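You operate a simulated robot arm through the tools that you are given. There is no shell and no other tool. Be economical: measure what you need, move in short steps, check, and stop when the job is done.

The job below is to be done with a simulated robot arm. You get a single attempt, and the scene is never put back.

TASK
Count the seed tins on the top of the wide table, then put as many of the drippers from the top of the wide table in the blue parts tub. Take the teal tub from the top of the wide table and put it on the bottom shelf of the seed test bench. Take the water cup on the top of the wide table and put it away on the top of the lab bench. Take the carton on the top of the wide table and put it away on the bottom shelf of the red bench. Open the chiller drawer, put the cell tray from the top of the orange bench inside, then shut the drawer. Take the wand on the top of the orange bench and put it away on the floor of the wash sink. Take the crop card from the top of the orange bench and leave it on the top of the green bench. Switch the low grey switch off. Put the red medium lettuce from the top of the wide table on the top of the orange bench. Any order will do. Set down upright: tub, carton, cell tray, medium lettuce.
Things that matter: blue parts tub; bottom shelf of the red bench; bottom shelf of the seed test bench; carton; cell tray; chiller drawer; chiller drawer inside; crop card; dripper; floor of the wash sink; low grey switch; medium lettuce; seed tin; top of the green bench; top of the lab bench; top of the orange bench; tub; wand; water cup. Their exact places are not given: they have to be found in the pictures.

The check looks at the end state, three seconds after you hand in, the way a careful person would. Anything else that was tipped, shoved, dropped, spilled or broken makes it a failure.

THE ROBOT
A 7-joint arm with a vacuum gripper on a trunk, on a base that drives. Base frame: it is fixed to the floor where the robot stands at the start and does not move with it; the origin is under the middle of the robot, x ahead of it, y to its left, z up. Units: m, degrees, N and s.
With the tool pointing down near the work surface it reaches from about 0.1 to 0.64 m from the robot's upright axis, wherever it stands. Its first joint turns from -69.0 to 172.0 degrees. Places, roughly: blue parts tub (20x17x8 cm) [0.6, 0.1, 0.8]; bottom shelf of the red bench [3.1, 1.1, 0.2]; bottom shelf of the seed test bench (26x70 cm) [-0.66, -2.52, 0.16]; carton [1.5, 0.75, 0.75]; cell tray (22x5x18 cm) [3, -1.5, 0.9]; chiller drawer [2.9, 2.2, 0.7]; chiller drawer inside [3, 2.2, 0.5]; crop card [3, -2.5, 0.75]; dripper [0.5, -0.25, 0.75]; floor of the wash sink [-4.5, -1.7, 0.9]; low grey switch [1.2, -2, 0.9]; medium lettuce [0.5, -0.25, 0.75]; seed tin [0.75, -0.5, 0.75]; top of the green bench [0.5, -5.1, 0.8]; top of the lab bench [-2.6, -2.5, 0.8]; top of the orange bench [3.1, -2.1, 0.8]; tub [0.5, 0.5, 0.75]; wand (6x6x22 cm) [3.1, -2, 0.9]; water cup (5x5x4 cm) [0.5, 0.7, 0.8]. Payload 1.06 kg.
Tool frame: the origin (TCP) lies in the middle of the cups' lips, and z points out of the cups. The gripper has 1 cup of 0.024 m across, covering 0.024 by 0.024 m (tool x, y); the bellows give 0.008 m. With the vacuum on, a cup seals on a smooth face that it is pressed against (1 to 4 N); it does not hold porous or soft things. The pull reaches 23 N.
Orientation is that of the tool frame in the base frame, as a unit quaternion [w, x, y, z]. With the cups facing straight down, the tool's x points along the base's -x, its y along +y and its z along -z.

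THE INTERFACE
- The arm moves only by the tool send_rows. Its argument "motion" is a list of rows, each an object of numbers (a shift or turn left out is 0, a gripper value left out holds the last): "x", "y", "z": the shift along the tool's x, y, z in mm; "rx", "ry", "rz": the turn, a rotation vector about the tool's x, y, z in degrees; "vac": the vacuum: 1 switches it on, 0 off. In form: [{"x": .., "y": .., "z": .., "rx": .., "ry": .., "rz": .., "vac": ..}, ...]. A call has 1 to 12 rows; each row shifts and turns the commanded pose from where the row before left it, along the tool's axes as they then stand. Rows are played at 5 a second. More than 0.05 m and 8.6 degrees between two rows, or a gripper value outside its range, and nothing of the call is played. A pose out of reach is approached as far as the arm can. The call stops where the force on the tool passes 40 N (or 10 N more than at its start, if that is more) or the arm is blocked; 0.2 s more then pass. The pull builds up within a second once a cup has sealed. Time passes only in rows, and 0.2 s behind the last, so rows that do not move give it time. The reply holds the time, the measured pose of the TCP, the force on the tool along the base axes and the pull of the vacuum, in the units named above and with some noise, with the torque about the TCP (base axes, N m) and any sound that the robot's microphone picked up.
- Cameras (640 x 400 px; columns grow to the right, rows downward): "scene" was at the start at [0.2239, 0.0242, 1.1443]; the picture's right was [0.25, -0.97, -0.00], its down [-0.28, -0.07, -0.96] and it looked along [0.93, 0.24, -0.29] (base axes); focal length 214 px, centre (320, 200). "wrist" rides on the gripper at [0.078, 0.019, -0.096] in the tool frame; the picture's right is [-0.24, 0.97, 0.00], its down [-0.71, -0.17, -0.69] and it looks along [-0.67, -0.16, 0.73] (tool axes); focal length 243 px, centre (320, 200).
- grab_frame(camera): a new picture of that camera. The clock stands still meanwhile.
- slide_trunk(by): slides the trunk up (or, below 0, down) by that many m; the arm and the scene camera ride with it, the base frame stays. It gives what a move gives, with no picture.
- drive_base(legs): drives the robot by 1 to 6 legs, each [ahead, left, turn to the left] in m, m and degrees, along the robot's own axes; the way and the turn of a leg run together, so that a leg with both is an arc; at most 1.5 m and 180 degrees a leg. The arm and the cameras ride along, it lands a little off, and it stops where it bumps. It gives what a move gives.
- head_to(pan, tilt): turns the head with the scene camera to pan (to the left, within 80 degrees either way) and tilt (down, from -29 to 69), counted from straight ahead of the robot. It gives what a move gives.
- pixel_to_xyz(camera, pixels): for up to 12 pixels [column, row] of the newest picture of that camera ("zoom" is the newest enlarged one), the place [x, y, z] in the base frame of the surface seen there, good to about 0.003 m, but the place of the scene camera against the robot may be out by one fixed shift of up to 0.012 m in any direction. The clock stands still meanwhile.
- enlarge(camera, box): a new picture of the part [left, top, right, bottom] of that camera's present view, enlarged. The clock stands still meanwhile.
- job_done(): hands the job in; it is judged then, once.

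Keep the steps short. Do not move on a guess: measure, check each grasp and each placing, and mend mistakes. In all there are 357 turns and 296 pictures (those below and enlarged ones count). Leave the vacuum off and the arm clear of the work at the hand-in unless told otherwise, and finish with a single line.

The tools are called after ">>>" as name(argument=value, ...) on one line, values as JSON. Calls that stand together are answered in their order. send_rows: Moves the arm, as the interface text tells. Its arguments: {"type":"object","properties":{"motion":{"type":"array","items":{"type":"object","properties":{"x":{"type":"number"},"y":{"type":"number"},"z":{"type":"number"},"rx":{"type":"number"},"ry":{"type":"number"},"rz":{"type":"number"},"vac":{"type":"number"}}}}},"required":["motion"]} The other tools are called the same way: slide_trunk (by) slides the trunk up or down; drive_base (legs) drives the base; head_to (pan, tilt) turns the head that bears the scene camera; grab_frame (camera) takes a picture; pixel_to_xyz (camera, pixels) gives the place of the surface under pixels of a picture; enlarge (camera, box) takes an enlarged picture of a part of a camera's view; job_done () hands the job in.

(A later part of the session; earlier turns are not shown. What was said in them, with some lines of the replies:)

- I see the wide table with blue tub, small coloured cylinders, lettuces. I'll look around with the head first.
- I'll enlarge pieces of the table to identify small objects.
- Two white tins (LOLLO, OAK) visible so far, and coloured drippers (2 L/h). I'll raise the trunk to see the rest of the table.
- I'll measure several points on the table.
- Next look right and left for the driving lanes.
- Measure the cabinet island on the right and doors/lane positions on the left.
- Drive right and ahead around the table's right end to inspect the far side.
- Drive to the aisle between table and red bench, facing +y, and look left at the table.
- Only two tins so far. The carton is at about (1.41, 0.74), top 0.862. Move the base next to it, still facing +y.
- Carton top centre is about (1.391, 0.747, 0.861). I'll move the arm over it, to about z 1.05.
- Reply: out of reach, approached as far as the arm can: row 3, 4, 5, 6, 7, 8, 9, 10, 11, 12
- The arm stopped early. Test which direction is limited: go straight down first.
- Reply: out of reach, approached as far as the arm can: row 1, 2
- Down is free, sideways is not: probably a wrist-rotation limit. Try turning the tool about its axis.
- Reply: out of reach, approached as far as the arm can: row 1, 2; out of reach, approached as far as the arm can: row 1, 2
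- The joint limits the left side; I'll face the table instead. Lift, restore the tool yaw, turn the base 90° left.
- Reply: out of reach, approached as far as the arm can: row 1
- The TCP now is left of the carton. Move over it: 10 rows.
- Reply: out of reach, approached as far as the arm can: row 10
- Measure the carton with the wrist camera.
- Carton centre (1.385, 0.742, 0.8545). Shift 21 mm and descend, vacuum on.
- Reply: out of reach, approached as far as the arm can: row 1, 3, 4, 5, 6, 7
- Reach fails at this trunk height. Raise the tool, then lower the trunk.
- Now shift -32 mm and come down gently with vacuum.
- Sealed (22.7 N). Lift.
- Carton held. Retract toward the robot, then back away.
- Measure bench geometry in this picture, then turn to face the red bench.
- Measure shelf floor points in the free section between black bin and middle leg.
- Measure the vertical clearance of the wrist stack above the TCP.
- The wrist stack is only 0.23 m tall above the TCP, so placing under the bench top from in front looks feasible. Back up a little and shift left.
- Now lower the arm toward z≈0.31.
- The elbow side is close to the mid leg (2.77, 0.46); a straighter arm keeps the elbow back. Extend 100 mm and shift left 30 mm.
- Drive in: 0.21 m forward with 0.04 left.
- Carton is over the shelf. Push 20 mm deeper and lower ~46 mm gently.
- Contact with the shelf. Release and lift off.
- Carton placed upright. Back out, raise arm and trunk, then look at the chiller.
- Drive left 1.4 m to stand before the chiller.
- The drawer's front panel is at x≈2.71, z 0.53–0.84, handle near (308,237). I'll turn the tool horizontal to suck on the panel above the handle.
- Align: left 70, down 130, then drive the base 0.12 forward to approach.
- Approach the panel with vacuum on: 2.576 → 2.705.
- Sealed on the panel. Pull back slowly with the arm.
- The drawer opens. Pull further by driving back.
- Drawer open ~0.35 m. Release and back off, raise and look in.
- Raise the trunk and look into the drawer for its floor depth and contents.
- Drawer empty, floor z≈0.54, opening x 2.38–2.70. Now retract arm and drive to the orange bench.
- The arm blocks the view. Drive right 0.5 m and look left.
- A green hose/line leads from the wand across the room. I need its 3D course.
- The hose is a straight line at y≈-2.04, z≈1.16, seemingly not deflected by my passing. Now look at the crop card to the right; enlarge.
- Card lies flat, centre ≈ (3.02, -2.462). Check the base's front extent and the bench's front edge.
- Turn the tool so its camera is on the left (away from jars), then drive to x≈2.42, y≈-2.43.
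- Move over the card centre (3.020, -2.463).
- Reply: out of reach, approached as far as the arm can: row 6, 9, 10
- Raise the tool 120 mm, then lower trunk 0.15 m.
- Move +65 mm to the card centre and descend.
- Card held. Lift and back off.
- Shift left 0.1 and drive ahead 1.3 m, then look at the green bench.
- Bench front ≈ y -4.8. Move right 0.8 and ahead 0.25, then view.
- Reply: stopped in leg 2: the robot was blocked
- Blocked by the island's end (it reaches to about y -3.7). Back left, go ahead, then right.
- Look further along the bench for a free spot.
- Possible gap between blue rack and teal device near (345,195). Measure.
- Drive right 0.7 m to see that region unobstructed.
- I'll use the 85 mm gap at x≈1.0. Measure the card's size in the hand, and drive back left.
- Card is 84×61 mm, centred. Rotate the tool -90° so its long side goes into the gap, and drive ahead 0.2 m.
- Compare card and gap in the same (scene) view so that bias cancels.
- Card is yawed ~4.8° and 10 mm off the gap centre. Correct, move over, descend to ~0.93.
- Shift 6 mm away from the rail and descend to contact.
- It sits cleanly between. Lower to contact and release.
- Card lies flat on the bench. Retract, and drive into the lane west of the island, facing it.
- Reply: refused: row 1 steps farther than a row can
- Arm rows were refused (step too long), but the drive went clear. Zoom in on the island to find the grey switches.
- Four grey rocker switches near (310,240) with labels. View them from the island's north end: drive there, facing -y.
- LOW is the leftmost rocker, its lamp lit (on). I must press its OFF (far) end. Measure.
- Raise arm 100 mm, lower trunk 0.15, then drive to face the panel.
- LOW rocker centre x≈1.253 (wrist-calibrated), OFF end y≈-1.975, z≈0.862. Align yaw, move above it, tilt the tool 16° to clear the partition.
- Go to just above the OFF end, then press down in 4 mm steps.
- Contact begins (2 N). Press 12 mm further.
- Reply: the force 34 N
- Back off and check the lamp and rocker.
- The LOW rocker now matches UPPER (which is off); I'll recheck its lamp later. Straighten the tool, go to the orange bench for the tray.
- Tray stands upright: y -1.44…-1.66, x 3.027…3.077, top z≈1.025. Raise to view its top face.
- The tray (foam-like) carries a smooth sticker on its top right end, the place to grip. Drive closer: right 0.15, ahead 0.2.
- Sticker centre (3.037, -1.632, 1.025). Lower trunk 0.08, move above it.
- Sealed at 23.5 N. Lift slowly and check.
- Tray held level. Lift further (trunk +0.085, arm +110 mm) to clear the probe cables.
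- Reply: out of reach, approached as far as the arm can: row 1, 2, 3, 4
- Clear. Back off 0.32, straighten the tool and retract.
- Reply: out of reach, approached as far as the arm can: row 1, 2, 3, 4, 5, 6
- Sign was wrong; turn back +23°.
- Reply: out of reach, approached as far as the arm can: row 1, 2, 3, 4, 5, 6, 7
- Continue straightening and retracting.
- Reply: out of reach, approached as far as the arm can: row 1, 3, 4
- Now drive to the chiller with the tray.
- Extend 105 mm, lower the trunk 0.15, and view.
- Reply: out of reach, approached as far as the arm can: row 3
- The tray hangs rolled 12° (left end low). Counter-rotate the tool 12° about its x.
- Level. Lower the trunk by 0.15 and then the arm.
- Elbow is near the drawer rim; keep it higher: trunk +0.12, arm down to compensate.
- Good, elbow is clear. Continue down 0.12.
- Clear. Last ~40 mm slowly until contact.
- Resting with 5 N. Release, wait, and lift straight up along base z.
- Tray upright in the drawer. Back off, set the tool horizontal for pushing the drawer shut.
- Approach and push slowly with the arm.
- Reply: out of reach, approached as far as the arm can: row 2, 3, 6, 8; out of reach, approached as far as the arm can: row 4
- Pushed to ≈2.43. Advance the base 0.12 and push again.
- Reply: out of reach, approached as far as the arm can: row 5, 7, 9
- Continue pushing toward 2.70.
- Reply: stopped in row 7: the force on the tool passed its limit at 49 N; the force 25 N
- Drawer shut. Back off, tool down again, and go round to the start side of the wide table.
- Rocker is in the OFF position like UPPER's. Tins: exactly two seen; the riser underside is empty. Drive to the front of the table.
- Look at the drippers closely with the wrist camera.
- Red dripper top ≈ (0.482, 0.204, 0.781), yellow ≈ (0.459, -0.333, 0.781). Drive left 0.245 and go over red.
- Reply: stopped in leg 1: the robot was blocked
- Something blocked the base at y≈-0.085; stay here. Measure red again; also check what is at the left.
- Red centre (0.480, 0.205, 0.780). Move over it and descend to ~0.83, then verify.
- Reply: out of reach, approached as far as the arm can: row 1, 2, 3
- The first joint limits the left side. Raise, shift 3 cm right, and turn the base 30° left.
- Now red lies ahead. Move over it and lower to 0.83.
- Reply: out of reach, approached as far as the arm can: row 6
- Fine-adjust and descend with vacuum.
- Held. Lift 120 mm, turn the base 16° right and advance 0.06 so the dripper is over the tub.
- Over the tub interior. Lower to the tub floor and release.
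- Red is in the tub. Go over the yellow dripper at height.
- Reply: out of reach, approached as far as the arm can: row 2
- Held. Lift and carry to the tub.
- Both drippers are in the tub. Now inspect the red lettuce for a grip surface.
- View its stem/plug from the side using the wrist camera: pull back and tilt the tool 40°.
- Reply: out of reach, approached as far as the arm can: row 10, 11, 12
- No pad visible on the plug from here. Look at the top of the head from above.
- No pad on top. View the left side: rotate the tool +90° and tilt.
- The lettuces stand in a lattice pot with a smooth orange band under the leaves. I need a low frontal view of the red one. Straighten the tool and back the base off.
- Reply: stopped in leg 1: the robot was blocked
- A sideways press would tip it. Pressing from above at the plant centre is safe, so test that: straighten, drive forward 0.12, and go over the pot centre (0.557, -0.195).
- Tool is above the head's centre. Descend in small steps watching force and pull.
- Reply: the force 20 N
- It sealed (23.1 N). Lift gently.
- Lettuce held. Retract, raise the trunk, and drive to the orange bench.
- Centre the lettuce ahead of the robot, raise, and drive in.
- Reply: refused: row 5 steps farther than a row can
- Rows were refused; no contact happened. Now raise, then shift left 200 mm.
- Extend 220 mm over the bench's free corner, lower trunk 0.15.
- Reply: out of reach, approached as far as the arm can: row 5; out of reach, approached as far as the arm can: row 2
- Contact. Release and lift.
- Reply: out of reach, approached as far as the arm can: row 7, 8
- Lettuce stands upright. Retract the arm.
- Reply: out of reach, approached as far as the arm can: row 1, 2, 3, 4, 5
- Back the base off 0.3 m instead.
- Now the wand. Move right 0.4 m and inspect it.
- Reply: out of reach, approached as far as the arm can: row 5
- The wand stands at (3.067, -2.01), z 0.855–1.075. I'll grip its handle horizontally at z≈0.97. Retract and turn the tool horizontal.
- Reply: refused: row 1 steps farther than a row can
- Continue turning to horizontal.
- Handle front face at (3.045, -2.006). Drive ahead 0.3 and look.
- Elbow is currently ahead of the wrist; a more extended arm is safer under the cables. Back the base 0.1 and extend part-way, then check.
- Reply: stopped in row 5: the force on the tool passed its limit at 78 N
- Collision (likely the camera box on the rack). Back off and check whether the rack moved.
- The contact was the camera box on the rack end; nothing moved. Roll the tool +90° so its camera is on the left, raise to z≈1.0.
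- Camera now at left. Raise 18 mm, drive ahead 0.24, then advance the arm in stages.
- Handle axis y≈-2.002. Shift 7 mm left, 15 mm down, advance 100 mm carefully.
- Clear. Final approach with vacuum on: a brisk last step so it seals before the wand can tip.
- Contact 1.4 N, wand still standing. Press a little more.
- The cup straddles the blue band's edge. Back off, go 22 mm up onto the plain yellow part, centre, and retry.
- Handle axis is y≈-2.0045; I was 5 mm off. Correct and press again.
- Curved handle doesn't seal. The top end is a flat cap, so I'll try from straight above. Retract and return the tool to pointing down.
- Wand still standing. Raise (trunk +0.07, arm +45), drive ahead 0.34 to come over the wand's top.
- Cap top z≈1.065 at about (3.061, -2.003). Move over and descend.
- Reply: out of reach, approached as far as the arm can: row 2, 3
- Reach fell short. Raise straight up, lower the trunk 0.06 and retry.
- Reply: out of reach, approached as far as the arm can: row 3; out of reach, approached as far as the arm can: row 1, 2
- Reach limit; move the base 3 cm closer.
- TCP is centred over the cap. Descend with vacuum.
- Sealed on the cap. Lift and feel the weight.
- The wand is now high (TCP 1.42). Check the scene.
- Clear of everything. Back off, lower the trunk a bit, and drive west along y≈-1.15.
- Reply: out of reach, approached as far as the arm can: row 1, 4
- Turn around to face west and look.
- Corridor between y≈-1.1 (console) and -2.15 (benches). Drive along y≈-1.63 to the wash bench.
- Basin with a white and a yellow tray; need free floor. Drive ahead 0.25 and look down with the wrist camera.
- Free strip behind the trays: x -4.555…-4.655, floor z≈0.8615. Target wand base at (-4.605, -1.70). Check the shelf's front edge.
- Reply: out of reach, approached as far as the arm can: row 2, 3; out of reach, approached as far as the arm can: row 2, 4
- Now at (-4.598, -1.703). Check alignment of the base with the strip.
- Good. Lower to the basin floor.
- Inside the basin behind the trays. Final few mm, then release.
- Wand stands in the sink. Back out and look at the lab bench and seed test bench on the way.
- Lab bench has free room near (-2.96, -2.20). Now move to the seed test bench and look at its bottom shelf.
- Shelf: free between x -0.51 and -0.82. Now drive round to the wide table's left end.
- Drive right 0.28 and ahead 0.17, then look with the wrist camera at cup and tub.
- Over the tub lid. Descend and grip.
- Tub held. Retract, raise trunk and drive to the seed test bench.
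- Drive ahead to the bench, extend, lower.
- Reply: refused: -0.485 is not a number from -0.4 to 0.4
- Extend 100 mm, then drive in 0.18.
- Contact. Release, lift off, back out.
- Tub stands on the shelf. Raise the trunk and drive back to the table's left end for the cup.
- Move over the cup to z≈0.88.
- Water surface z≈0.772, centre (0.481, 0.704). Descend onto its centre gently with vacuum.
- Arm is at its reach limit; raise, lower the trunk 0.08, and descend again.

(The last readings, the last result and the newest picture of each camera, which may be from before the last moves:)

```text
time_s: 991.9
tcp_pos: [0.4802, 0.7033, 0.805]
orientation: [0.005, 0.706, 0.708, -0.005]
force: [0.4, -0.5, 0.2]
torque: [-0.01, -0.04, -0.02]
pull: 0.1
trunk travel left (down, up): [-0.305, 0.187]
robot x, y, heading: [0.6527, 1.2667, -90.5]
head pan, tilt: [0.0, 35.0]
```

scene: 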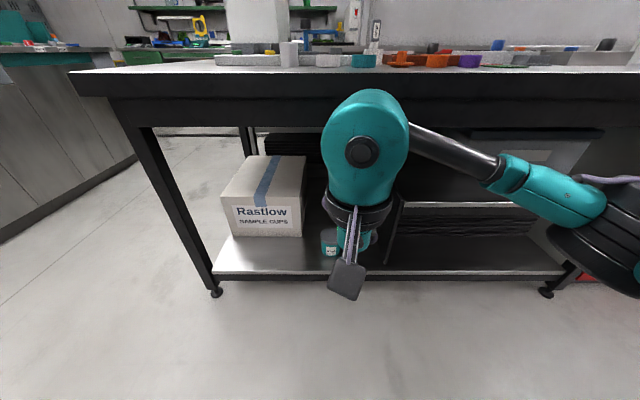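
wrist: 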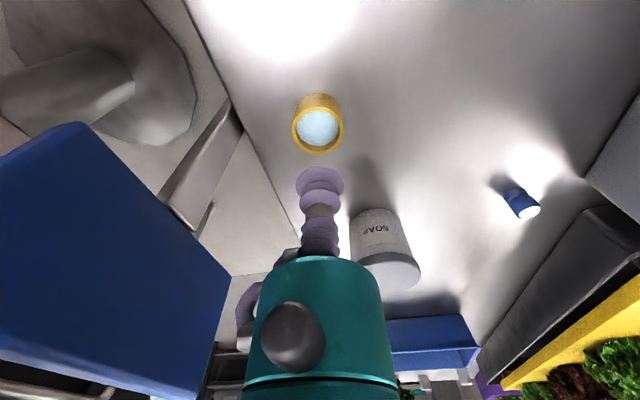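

Still limited; raise, and drive 6 cm closer.

>>> send_rows(motion=[{"z": -45}, {"x": 30}, {"x": 30}])

>>> drive_base(legs=[[0.06, 0, 0]])

>>> send_rows(motion=[{"z": 25}])

>>> grab_frame(camera="wrist")

>>> pixel_to_xyz(camera="wrist", pixels=[[318, 127], [310, 125], [326, 125], [318, 140]])

```text
time_s: 992.7
tcp_pos: [0.4785, 0.7651, 0.8454]
orientation: [0.0, 0.706, 0.709, -0.001]
force: [-0.4, -0.2, 0.4]
torque: [0.0, 0.0, -0.01]
pull: 0.1
trunk travel left (down, up): [-0.305, 0.187]
robot x, y, heading: [0.6532, 1.2644, -90.5]
head pan, tilt: [0.0, 35.0]
```

```text
time_s: 993.7
tcp_pos: [0.4785, 0.7064, 0.8456]
orientation: [0.0, 0.706, 0.708, -0.002]
force: [-0.6, -0.1, -0.1]
torque: [0.06, 0.03, 0.01]
pull: 0.0
trunk travel left (down, up): [-0.305, 0.187]
robot x, y, heading: [0.6503, 1.2027, -90.7]
head pan, tilt: [0.0, 35.0]
```

```text
time_s: 994.1
tcp_pos: [0.4776, 0.7064, 0.8205]
orientation: [0.001, 0.706, 0.709, -0.001]
force: [0.4, -0.6, 0.5]
torque: [-0.01, 0.04, -0.03]
pull: 0.0
trunk travel left (down, up): [-0.305, 0.187]
robot x, y, heading: [0.6508, 1.2039, -90.8]
head pan, tilt: [0.0, 35.0]
```

```text
46 pictures are left
```

wrist: 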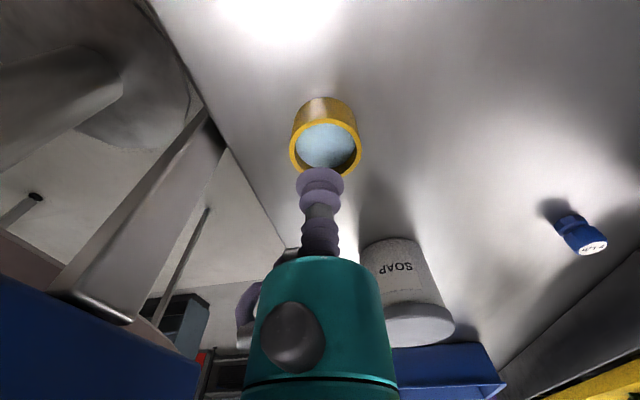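

```text
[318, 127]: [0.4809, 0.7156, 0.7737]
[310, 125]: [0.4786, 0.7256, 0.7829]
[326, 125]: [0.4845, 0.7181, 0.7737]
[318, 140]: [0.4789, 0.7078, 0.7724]
```

Adjust 4 mm and descend.

>>> send_rows(motion=[{"y": 3.8, "x": -2.4}, {"z": 30}, {"z": 10, "vac": 1}, {"z": 5}, {"z": 3}, {}, {}])

```text
time_s: 995.9
tcp_pos: [0.4834, 0.6875, 0.8107]
orientation: [0.038, 0.708, 0.705, -0.024]
force: [-0.1, -0.4, -0.7]
torque: [0.01, 0.02, -0.01]
pull: 0.0
trunk travel left (down, up): [-0.305, 0.187]
robot x, y, heading: [0.6491, 1.2058, -90.7]
head pan, tilt: [0.0, 35.0]
stopped in row 7: the arm was blocked; the commanded pose is now the measured one
```

Blocked: check what the arm touches.

>>> head_to(pan=-20, tilt=45)

>>> grab_frame(camera="scene")

```text
time_s: 996.7
tcp_pos: [0.4834, 0.689, 0.8097]
orientation: [0.035, 0.708, 0.705, -0.024]
force: [-0.2, -0.2, 1.1]
torque: [0.0, -0.01, 0.0]
pull: 0.1
trunk travel left (down, up): [-0.305, 0.187]
robot x, y, heading: [0.6536, 1.207, -91.1]
head pan, tilt: [-20.0, 45.0]
```

```text
45 pictures are left
```

scene: 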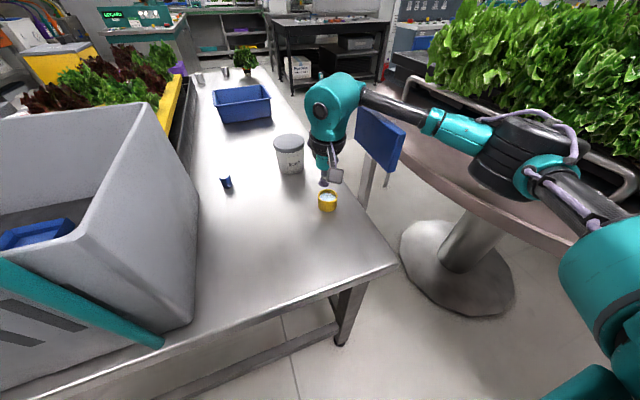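

The forearm rests on the blue sign's top. Raise, retract, and shift the base 0.22 m to +x so that the forearm comes in from the north-east side.

>>> send_rows(motion=[{"z": -40, "vac": 0}, {"z": -40}, {"z": -40}, {"z": -40}])

>>> slide_trunk(by=0.1)

>>> send_rows(motion=[{"x": 45}, {"x": 45}, {"x": 30}])

>>> drive_base(legs=[[0, 0.22, 0]])

>>> grab_frame(camera="scene")

```text
time_s: 997.7
tcp_pos: [0.4828, 0.6998, 0.9657]
orientation: [0.034, 0.708, 0.706, -0.021]
force: [-0.3, -0.7, -1.6]
torque: [0.0, 0.06, -0.01]
pull: 0.1
trunk travel left (down, up): [-0.305, 0.187]
robot x, y, heading: [0.6482, 1.2048, -90.5]
head pan, tilt: [-20.0, 45.0]
```

```text
time_s: 999.1
tcp_pos: [0.4806, 0.6995, 1.0646]
orientation: [0.034, 0.708, 0.705, -0.021]
force: [-0.5, 0.3, -0.1]
torque: [0.0, 0.01, -0.03]
pull: 0.1
trunk travel left (down, up): [-0.405, 0.087]
robot x, y, heading: [0.6505, 1.2085, -90.5]
head pan, tilt: [-20.0, 45.0]
```

```text
time_s: 999.9
tcp_pos: [0.4784, 0.8194, 1.0568]
orientation: [0.034, 0.709, 0.704, -0.022]
force: [-0.2, -0.6, 0.4]
torque: [0.0, -0.02, -0.02]
pull: 0.0
trunk travel left (down, up): [-0.405, 0.087]
robot x, y, heading: [0.6521, 1.2088, -90.6]
head pan, tilt: [-20.0, 45.0]
```

```text
time_s: 1002.4
tcp_pos: [0.6957, 0.818, 1.0563]
orientation: [0.034, 0.711, 0.703, -0.022]
force: [0.5, -0.2, -0.8]
torque: [0.04, 0.0, 0.0]
pull: 0.0
trunk travel left (down, up): [-0.405, 0.087]
robot x, y, heading: [0.8683, 1.2056, -91.1]
head pan, tilt: [-20.0, 45.0]
```

```text
44 pictures are left
```

scene: 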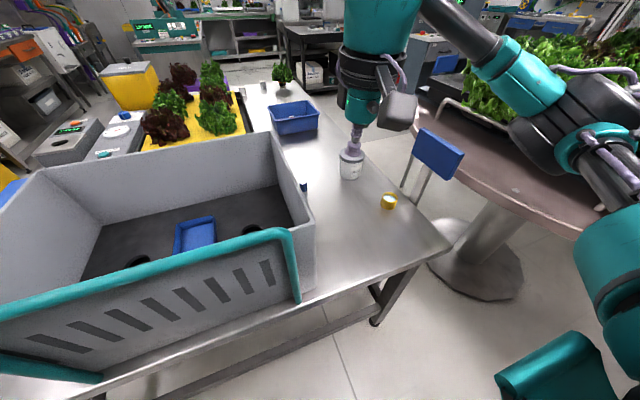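

Straighten the tool tilt, nudge the base (right 0.08, ahead 0.04), then go over the cup.

>>> drive_base(legs=[[0, -0.08, 0.8], [0.04, 0, 0]])

>>> send_rows(motion=[{"ry": 4.6, "rx": 1}, {"x": -38, "y": -30}, {"x": -36, "y": -32}, {"y": -38}, {"y": -35}])

>>> grab_frame(camera="scene")

```text
time_s: 1004.2
tcp_pos: [0.6196, 0.7753, 1.0558]
orientation: [0.035, 0.706, 0.707, -0.021]
force: [0.0, 0.3, 0.1]
torque: [0.05, 0.01, 0.01]
pull: 0.0
trunk travel left (down, up): [-0.405, 0.087]
robot x, y, heading: [0.7892, 1.165, -90.3]
head pan, tilt: [-20.0, 45.0]
```

```text
time_s: 1005.4
tcp_pos: [0.484, 0.7026, 1.0559]
orientation: [-0.001, 0.706, 0.709, 0.0]
force: [0.5, -1.2, -0.1]
torque: [0.0, -0.01, 0.04]
pull: 0.0
trunk travel left (down, up): [-0.405, 0.087]
robot x, y, heading: [0.7885, 1.1595, -89.9]
head pan, tilt: [-20.0, 45.0]
```

```text
43 pictures are left
```

scene: 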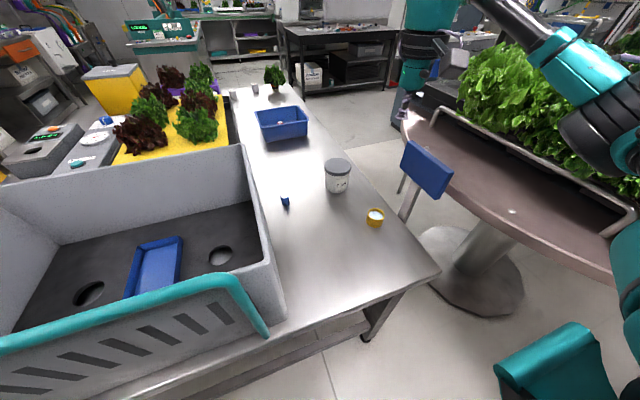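

>>> pixel_to_xyz(camera="scene", pixels=[[510, 25], [540, 45], [575, 80], [600, 120], [412, 160], [445, 170], [425, 190], [430, 150]])

```text
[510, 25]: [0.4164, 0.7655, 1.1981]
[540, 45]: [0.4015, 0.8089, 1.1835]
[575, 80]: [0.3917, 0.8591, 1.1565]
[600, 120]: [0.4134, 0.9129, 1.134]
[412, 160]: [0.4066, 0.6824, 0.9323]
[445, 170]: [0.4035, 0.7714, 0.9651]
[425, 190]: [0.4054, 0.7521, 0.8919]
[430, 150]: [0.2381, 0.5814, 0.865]
```

Sign spans y 0.67–0.78, top ~0.97; the forearm would touch it at this trunk height. Raise the trunk fully so the forearm slopes upward, then descend part-way and check.

>>> slide_trunk(by=0.085)

>>> send_rows(motion=[{"z": 45}, {"z": 45}, {"z": 45}, {"z": 45}, {"z": 45}])

>>> grab_frame(camera="scene")

>>> pixel_to_xyz(camera="scene", pixels=[[470, 100], [490, 90], [510, 85], [540, 80], [440, 130], [455, 110], [420, 120]])

```text
time_s: 1006.6
tcp_pos: [0.4851, 0.7012, 1.14]
orientation: [-0.001, 0.706, 0.709, 0.0]
force: [0.7, 0.1, -0.6]
torque: [-0.01, -0.03, 0.02]
pull: 0.1
trunk travel left (down, up): [-0.49, 0.002]
robot x, y, heading: [0.7898, 1.1622, -90.5]
head pan, tilt: [-20.0, 45.0]
```

```text
time_s: 1007.9
tcp_pos: [0.4854, 0.7006, 0.9155]
orientation: [0.0, 0.707, 0.707, -0.001]
force: [-0.2, 0.5, 0.2]
torque: [-0.05, -0.01, -0.01]
pull: 0.1
trunk travel left (down, up): [-0.49, 0.002]
robot x, y, heading: [0.7867, 1.1622, -90.4]
head pan, tilt: [-20.0, 45.0]
```

```text
42 pictures are left
```

scene: 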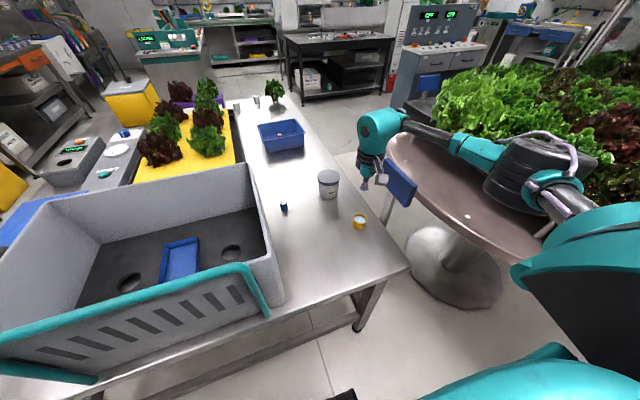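

```text
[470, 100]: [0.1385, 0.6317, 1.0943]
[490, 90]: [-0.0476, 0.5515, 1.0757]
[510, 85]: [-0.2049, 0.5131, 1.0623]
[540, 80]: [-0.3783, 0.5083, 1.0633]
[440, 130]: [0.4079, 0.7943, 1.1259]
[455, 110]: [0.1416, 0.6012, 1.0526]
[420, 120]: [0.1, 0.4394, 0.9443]
```

Forearm is at z≈1.126 there; there is room. Descend to 0.80 and check alignment with the wrist camera.

>>> send_rows(motion=[{"z": 40, "y": -2, "x": 2}, {"z": 35}, {"z": 25}])

>>> grab_frame(camera="wrist")

>>> pixel_to_xyz(camera="wrist", pixels=[[320, 150], [305, 150], [335, 150], [320, 140], [322, 118]])

```text
time_s: 1008.6
tcp_pos: [0.4833, 0.7039, 0.8163]
orientation: [0.0, 0.706, 0.708, -0.001]
force: [0.1, 0.6, -0.1]
torque: [-0.01, -0.02, 0.04]
pull: 0.1
trunk travel left (down, up): [-0.49, 0.002]
robot x, y, heading: [0.7874, 1.1643, -90.2]
head pan, tilt: [-20.0, 45.0]
```

```text
41 pictures are left
```

wrist: 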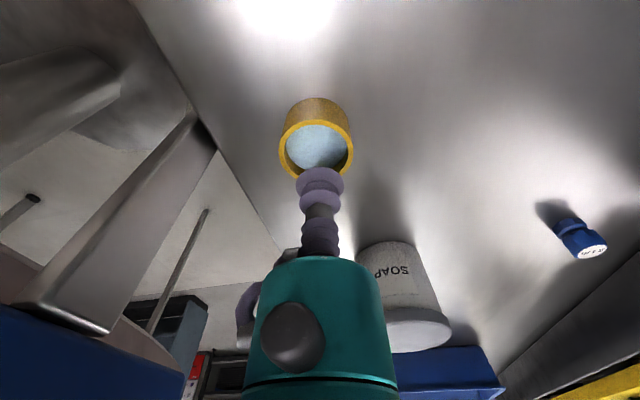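

```text
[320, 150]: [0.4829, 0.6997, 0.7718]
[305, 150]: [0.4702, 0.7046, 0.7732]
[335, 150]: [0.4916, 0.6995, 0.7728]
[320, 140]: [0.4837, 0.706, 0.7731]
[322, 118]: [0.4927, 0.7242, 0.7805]
```

Aligned. Descend to the water surface with vacuum.

>>> send_rows(motion=[{"y": -2, "vac": 1}, {"z": 25}, {"z": 12}, {"z": 6}, {"z": 3}, {}, {}, {}])

```text
time_s: 1010.5
tcp_pos: [0.4798, 0.705, 0.777]
orientation: [-0.001, 0.707, 0.708, -0.002]
force: [0.3, 0.5, -0.7]
torque: [0.02, 0.02, 0.01]
pull: 0.1
out of reach, approached as far as the arm can: row 4
trunk travel left (down, up): [-0.49, 0.002]
robot x, y, heading: [0.7904, 1.1636, -90.1]
head pan, tilt: [-20.0, 45.0]
```

5 mm short; lower the trunk slightly.

>>> slide_trunk(by=-0.006)

>>> send_rows(motion=[{}, {}, {}])

```text
time_s: 1011.0
tcp_pos: [0.4823, 0.7036, 0.7696]
orientation: [0.0, 0.706, 0.708, 0.001]
force: [-0.6, 0.3, -0.8]
torque: [-0.02, 0.01, 0.0]
pull: 0.1
trunk travel left (down, up): [-0.484, 0.008]
robot x, y, heading: [0.7918, 1.1592, -90.2]
head pan, tilt: [-20.0, 45.0]
```

```text
time_s: 1011.8
tcp_pos: [0.4813, 0.705, 0.7705]
orientation: [-0.001, 0.706, 0.708, 0.001]
force: [-0.9, 0.1, 0.0]
torque: [0.0, -0.01, -0.01]
pull: 0.1
trunk travel left (down, up): [-0.484, 0.008]
robot x, y, heading: [0.7897, 1.1659, -90.2]
head pan, tilt: [-20.0, 45.0]
```

No contact yet; go down further in small steps.

>>> slide_trunk(by=-0.005)

>>> slide_trunk(by=-0.005)

>>> send_rows(motion=[{}, {}])

```text
time_s: 1012.3
tcp_pos: [0.4814, 0.7041, 0.7648]
orientation: [-0.001, 0.705, 0.709, 0.0]
force: [0.1, -0.5, 0.6]
torque: [0.0, 0.0, -0.02]
pull: 0.1
trunk travel left (down, up): [-0.479, 0.013]
robot x, y, heading: [0.7892, 1.1648, -90.4]
head pan, tilt: [-20.0, 45.0]
```

```text
time_s: 1012.9
tcp_pos: [0.483, 0.7046, 0.7598]
orientation: [-0.001, 0.705, 0.709, 0.001]
force: [1.0, 0.2, 0.3]
torque: [-0.03, 0.14, 0.01]
pull: 0.0
trunk travel left (down, up): [-0.474, 0.018]
robot x, y, heading: [0.7879, 1.1651, -90.0]
head pan, tilt: [-20.0, 45.0]
```

```text
time_s: 1013.5
tcp_pos: [0.4838, 0.7043, 0.7588]
orientation: [-0.001, 0.705, 0.709, 0.0]
force: [-0.5, 0.5, 0.3]
torque: [-0.03, 0.03, 0.04]
pull: 0.1
trunk travel left (down, up): [-0.474, 0.018]
robot x, y, heading: [0.7887, 1.1675, -90.2]
head pan, tilt: [-20.0, 45.0]
```

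>>> slide_trunk(by=-0.004)

>>> send_rows(motion=[{}, {}])

>>> slide_trunk(by=-0.004)

>>> send_rows(motion=[{}, {}, {}])

```text
time_s: 1014.0
tcp_pos: [0.4843, 0.7048, 0.7584]
orientation: [0.0, 0.706, 0.708, -0.001]
force: [-0.5, 0.1, -0.1]
torque: [0.0, 0.0, -0.02]
pull: 0.1
trunk travel left (down, up): [-0.47, 0.022]
robot x, y, heading: [0.7875, 1.164, -90.4]
head pan, tilt: [-20.0, 45.0]
```

```text
time_s: 1014.6
tcp_pos: [0.484, 0.7049, 0.7576]
orientation: [0.0, 0.705, 0.709, -0.001]
force: [0.3, 1.1, 0.2]
torque: [0.0, 0.02, 0.01]
pull: 0.2
trunk travel left (down, up): [-0.47, 0.022]
robot x, y, heading: [0.7888, 1.1613, -90.3]
head pan, tilt: [-20.0, 45.0]
```

```text
time_s: 1015.1
tcp_pos: [0.485, 0.7048, 0.7539]
orientation: [-0.001, 0.706, 0.708, -0.002]
force: [-0.4, -0.5, 0.5]
torque: [0.02, -0.01, -0.01]
pull: 22.8
trunk travel left (down, up): [-0.466, 0.026]
robot x, y, heading: [0.7869, 1.1666, -90.0]
head pan, tilt: [-20.0, 45.0]
```

```text
time_s: 1015.9
tcp_pos: [0.4862, 0.706, 0.7555]
orientation: [0.0, 0.706, 0.708, -0.002]
force: [0.5, -0.7, -0.4]
torque: [0.03, -0.01, -0.01]
pull: 22.9
trunk travel left (down, up): [-0.466, 0.026]
robot x, y, heading: [0.7907, 1.1659, -90.3]
head pan, tilt: [-20.0, 45.0]
```

Sealed to the cup's inner floor. Lift slowly.

>>> slide_trunk(by=0.022)

>>> send_rows(motion=[{"z": -15}, {"z": -25}, {"z": -30}, {"z": -30}, {"z": -30}, {"z": -30}])

>>> grab_frame(camera="wrist")

```text
time_s: 1016.6
tcp_pos: [0.4798, 0.7048, 0.774]
orientation: [-0.002, 0.707, 0.707, 0.001]
force: [0.2, -0.1, -1.2]
torque: [0.0, 0.0, -0.03]
pull: 23.3
trunk travel left (down, up): [-0.488, 0.004]
robot x, y, heading: [0.7873, 1.1628, -90.4]
head pan, tilt: [-20.0, 45.0]
```

```text
time_s: 1018.0
tcp_pos: [0.4817, 0.7052, 0.9356]
orientation: [-0.001, 0.707, 0.708, 0.0]
force: [0.3, 0.1, -0.8]
torque: [-0.01, 0.0, -0.01]
pull: 23.3
trunk travel left (down, up): [-0.488, 0.004]
robot x, y, heading: [0.7913, 1.1667, -90.3]
head pan, tilt: [-20.0, 45.0]
```

```text
40 pictures are left
```

wrist: 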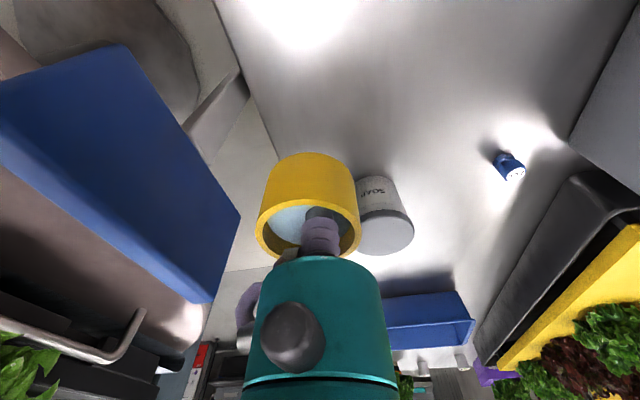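

Cup held level. Raise and retract, then drive to the lab bench.

>>> send_rows(motion=[{"z": -40}, {"z": -40}, {"z": -40}, {"x": 15, "y": 40}, {"x": 15, "y": 40}, {"x": 15, "y": 40}, {"x": 15, "y": 40}, {"x": 15, "y": 40}, {"x": 15, "y": 40}])

>>> drive_base(legs=[[-0.26, 0, 0.3], [0, 1.36, 0], [1.3, 0, 0], [1.28, 0, 0], [0, -1.4, 0], [0, -1.35, 0]])

```text
time_s: 1020.0
tcp_pos: [0.7238, 0.7938, 1.0547]
orientation: [0.0, 0.707, 0.707, 0.0]
force: [0.0, -0.2, -0.5]
torque: [0.04, 0.01, -0.04]
pull: 22.8
trunk travel left (down, up): [-0.488, 0.004]
robot x, y, heading: [0.7884, 1.1621, -90.6]
head pan, tilt: [-20.0, 45.0]
```

```text
time_s: 1068.9
tcp_pos: [-0.6888, -1.5385, 1.0542]
orientation: [-0.001, 0.695, 0.719, 0.001]
force: [-0.3, -0.1, -0.6]
torque: [0.03, -0.02, -0.02]
pull: 23.1
trunk travel left (down, up): [-0.488, 0.004]
robot x, y, heading: [-0.6322, -1.1659, -88.4]
head pan, tilt: [-20.0, 45.0]
```

>>> drive_base(legs=[[0.42, 0, -1.6]])

>>> head_to(pan=-5, tilt=50)

>>> grab_frame(camera="scene")

>>> drive_base(legs=[[0, -1.3, 0], [0, -0.95, 0]])

>>> grab_frame(camera="scene")

```text
time_s: 1071.5
tcp_pos: [-0.6888, -1.9557, 1.0531]
orientation: [0.0, 0.702, 0.712, 0.001]
force: [0.4, -0.2, -1.1]
torque: [0.03, 0.05, -0.01]
pull: 22.8
trunk travel left (down, up): [-0.488, 0.004]
robot x, y, heading: [-0.626, -1.5824, -89.8]
head pan, tilt: [-20.0, 45.0]
```

```text
time_s: 1072.2
tcp_pos: [-0.6896, -1.9542, 1.0557]
orientation: [0.0, 0.703, 0.712, 0.0]
force: [-0.3, 0.2, -0.5]
torque: [0.0, -0.02, 0.02]
pull: 22.9
trunk travel left (down, up): [-0.488, 0.004]
robot x, y, heading: [-0.6294, -1.5858, -89.5]
head pan, tilt: [-5.0, 50.0]
```

```text
39 pictures are left
```

scene: 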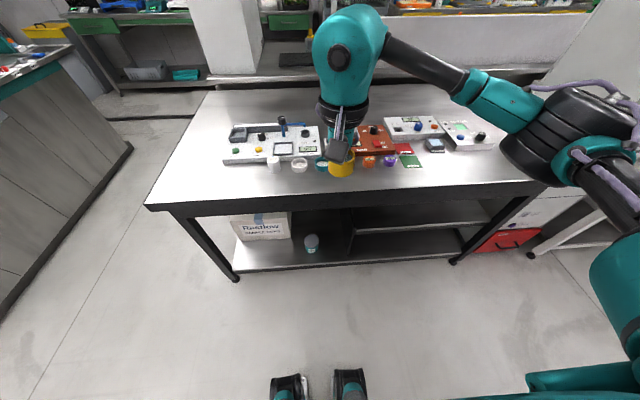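

```text
time_s: 1091.8
tcp_pos: [-2.9044, -1.9605, 1.0558]
orientation: [-0.001, 0.709, 0.705, 0.001]
force: [-0.4, 0.4, -1.0]
torque: [0.04, -0.04, -0.01]
pull: 22.5
trunk travel left (down, up): [-0.488, 0.004]
robot x, y, heading: [-2.8353, -1.5897, -90.7]
head pan, tilt: [-5.0, 50.0]
```

```text
38 pictures are left
```

scene: 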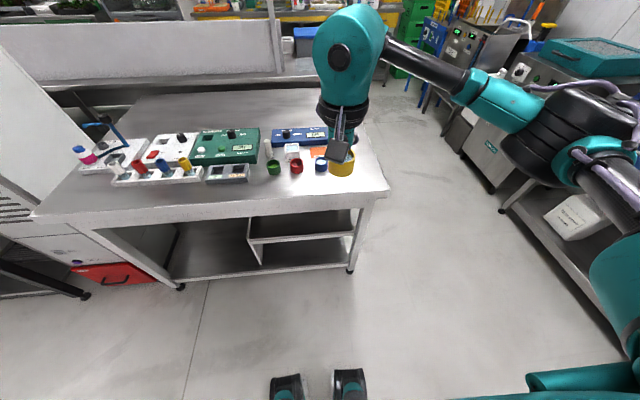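

Tub is upright on the shelf. Position for the free spot (-2.98, -2.20) on the lab bench.

>>> drive_base(legs=[[0, -0.075, 0.7], [0.14, 0, 0]])

>>> send_rows(motion=[{"x": -35}, {"x": -35}, {"x": -30}, {"z": 40}, {"z": 40}, {"z": 30}])

>>> head_to(pan=-5, tilt=55)

>>> grab_frame(camera="scene")

>>> grab_frame(camera="wrist")

```text
time_s: 1094.0
tcp_pos: [-2.9749, -2.1007, 1.0548]
orientation: [0.0, 0.706, 0.709, 0.001]
force: [-0.9, -0.2, -1.1]
torque: [0.03, -0.04, 0.04]
pull: 23.3
trunk travel left (down, up): [-0.488, 0.004]
robot x, y, heading: [-2.9117, -1.7252, -90.1]
head pan, tilt: [-5.0, 50.0]
```

```text
time_s: 1095.4
tcp_pos: [-2.9758, -2.2027, 0.9445]
orientation: [0.0, 0.705, 0.709, 0.0]
force: [0.2, 0.7, -0.9]
torque: [0.01, 0.01, 0.01]
pull: 23.2
trunk travel left (down, up): [-0.488, 0.004]
robot x, y, heading: [-2.9098, -1.7289, -90.2]
head pan, tilt: [-5.0, 50.0]
```

```text
time_s: 1096.1
tcp_pos: [-2.974, -2.2027, 0.9445]
orientation: [-0.001, 0.706, 0.709, 0.0]
force: [0.1, -0.2, 0.2]
torque: [0.0, 0.0, 0.0]
pull: 23.4
trunk travel left (down, up): [-0.488, 0.004]
robot x, y, heading: [-2.9084, -1.7264, -90.2]
head pan, tilt: [-5.0, 55.0]
```

```text
37 pictures are left
```

scene: 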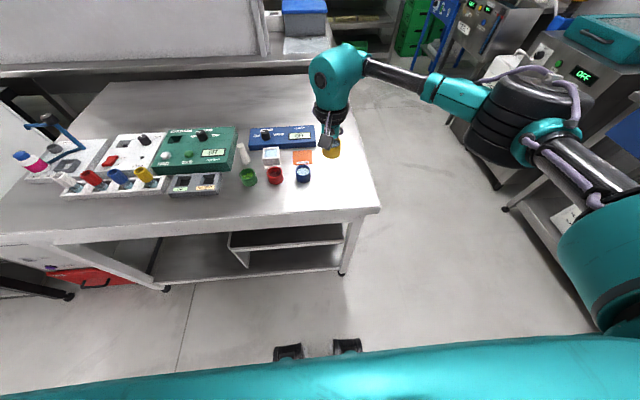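

```text
36 pictures are left
```

wrist: 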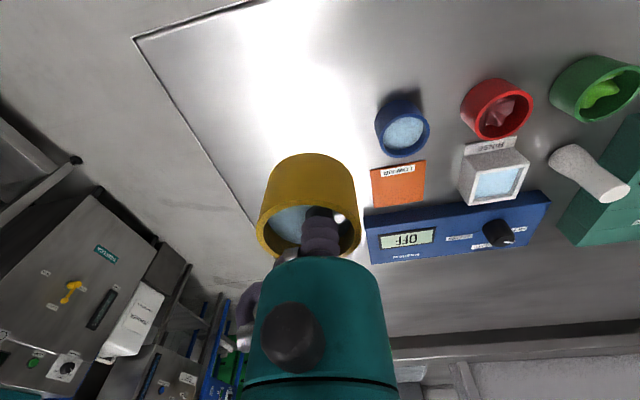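

>>> pixel_to_xyz(camera="wrist", pixels=[[150, 45], [200, 120], [240, 180], [300, 100], [260, 120], [403, 133], [380, 190]])

```text
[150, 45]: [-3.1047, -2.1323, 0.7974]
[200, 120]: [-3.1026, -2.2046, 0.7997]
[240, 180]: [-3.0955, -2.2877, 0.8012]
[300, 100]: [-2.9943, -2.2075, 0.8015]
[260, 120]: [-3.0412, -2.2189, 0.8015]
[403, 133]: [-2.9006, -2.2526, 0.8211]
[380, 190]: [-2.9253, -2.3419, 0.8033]
```

Spot clear (bench z 0.8015). Shift 15 mm and lower.

>>> send_rows(motion=[{"y": -15}, {"z": 40}, {"z": 40}, {"z": 35}, {"z": 12}, {"z": 5}])

>>> send_rows(motion=[{"z": 3}, {"z": 2}])

```text
time_s: 1097.5
tcp_pos: [-2.989, -2.2004, 0.8123]
orientation: [0.0, 0.705, 0.709, 0.0]
force: [-0.3, 0.5, -0.4]
torque: [0.0, -0.04, 0.02]
pull: 23.4
trunk travel left (down, up): [-0.488, 0.004]
robot x, y, heading: [-2.9087, -1.7287, -90.2]
head pan, tilt: [-5.0, 55.0]
```

```text
time_s: 1098.1
tcp_pos: [-2.989, -2.2006, 0.8087]
orientation: [0.0, 0.705, 0.709, -0.001]
force: [-0.7, 0.0, -0.2]
torque: [0.0, -0.03, -0.01]
pull: 22.6
trunk travel left (down, up): [-0.488, 0.004]
robot x, y, heading: [-2.9084, -1.7267, -90.0]
head pan, tilt: [-5.0, 55.0]
```

>>> send_rows(motion=[{"z": 2}, {"z": 2}])

```text
time_s: 1098.7
tcp_pos: [-2.9898, -2.2011, 0.8035]
orientation: [-0.001, 0.705, 0.709, 0.001]
force: [-0.5, 0.0, 1.8]
torque: [-0.02, -0.01, 0.0]
pull: 22.5
trunk travel left (down, up): [-0.488, 0.004]
robot x, y, heading: [-2.9109, -1.7274, -89.9]
head pan, tilt: [-5.0, 55.0]
```

Contact. Release and lift straight out.

>>> send_rows(motion=[{"vac": 0}, {}, {}, {}, {"z": -3}, {"z": -8}, {"z": -20}, {"z": -30}, {"z": -40}, {"z": -40}])

>>> grab_frame(camera="wrist")

```text
time_s: 1100.9
tcp_pos: [-2.9886, -2.1998, 0.9451]
orientation: [0.0, 0.705, 0.709, 0.0]
force: [-0.8, 0.1, 0.6]
torque: [0.0, -0.01, 0.02]
pull: 0.1
trunk travel left (down, up): [-0.488, 0.004]
robot x, y, heading: [-2.9097, -1.7302, -90.1]
head pan, tilt: [-5.0, 55.0]
```

```text
35 pictures are left
```

wrist: 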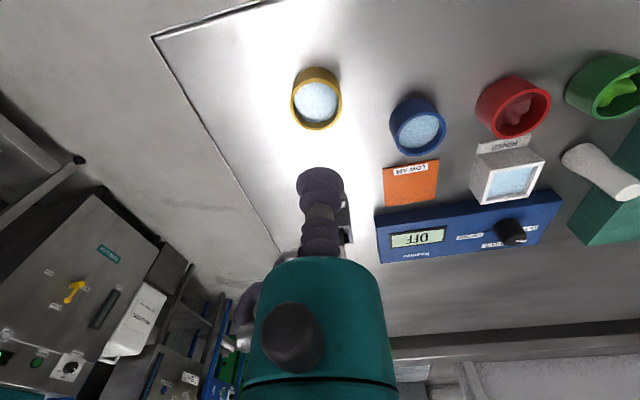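

Cup placed with its water. Before handing in, recheck the LOW switch. Retract and drive to the island.

>>> send_rows(motion=[{"z": -40}, {"z": -40}, {"x": 40}, {"x": 40}, {"x": 30}])

>>> drive_base(legs=[[-0.1, 0, 0], [0, 1.4, 0], [0, 0.9, 0], [-0.47, 0, 0], [0, 1.4, 0], [0, 0.5, 0]])

>>> head_to(pan=0, tilt=35)

>>> grab_frame(camera="scene")

```text
time_s: 1102.1
tcp_pos: [-2.9906, -2.0899, 1.0275]
orientation: [0.0, 0.705, 0.71, 0.0]
force: [0.5, -0.6, 0.6]
torque: [0.03, 0.0, -0.01]
pull: 0.1
trunk travel left (down, up): [-0.488, 0.004]
robot x, y, heading: [-2.9103, -1.7296, -90.2]
head pan, tilt: [-5.0, 55.0]
```

```text
time_s: 1142.0
tcp_pos: [1.1946, -1.5533, 1.0268]
orientation: [-0.001, 0.711, 0.703, 0.0]
force: [0.2, -0.2, -0.1]
torque: [0.01, 0.0, -0.01]
pull: 0.1
trunk travel left (down, up): [-0.488, 0.004]
robot x, y, heading: [1.2813, -1.1945, -90.5]
head pan, tilt: [-5.0, 55.0]
```

```text
time_s: 1142.8
tcp_pos: [1.1941, -1.554, 1.0262]
orientation: [0.0, 0.711, 0.703, 0.001]
force: [0.2, -0.2, 0.5]
torque: [-0.02, -0.01, 0.0]
pull: 0.0
trunk travel left (down, up): [-0.488, 0.004]
robot x, y, heading: [1.2816, -1.1937, -91.0]
head pan, tilt: [0.0, 35.0]
```

```text
34 pictures are left
```

scene: 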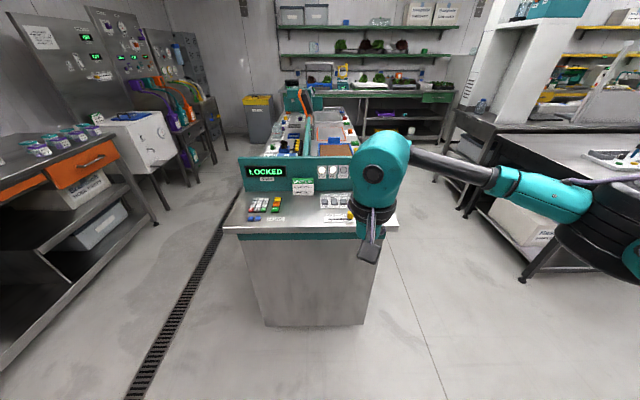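

>>> enlarge(camera="scene", box=[310, 155, 360, 215])

```text
6.67 times, centred on (335, 185) of scene
```

zoom: 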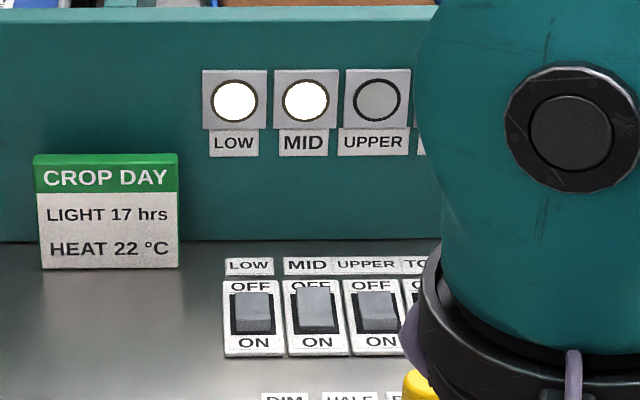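

>>> pixel_to_xyz(camera="zoom", pixels=[[252, 296], [253, 315], [316, 292], [318, 318], [376, 297], [378, 315], [253, 327], [380, 327]])

```text
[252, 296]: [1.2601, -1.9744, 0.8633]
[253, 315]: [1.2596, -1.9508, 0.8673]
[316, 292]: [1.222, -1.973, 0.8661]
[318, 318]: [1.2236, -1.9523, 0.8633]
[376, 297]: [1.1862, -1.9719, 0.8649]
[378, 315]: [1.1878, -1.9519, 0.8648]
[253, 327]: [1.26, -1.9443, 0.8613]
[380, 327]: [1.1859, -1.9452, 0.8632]
```

The LOW rocker's OFF end is now down (0.863) and its ON end up (0.867), so it is off. Every job is done, the vacuum is off and the arm is clear; handing in.

>>> job_done()

```text
The job is handed in.
```

I finished every item on the list and handed the job in; the one oddity is that the LOW lamp on the control panel stayed lit after I switched the LOW rocker off (the rocker itself is in the OFF position), and I counted 2 seed tins, so 2 drippers (red and yellow) went into the blue parts tub.
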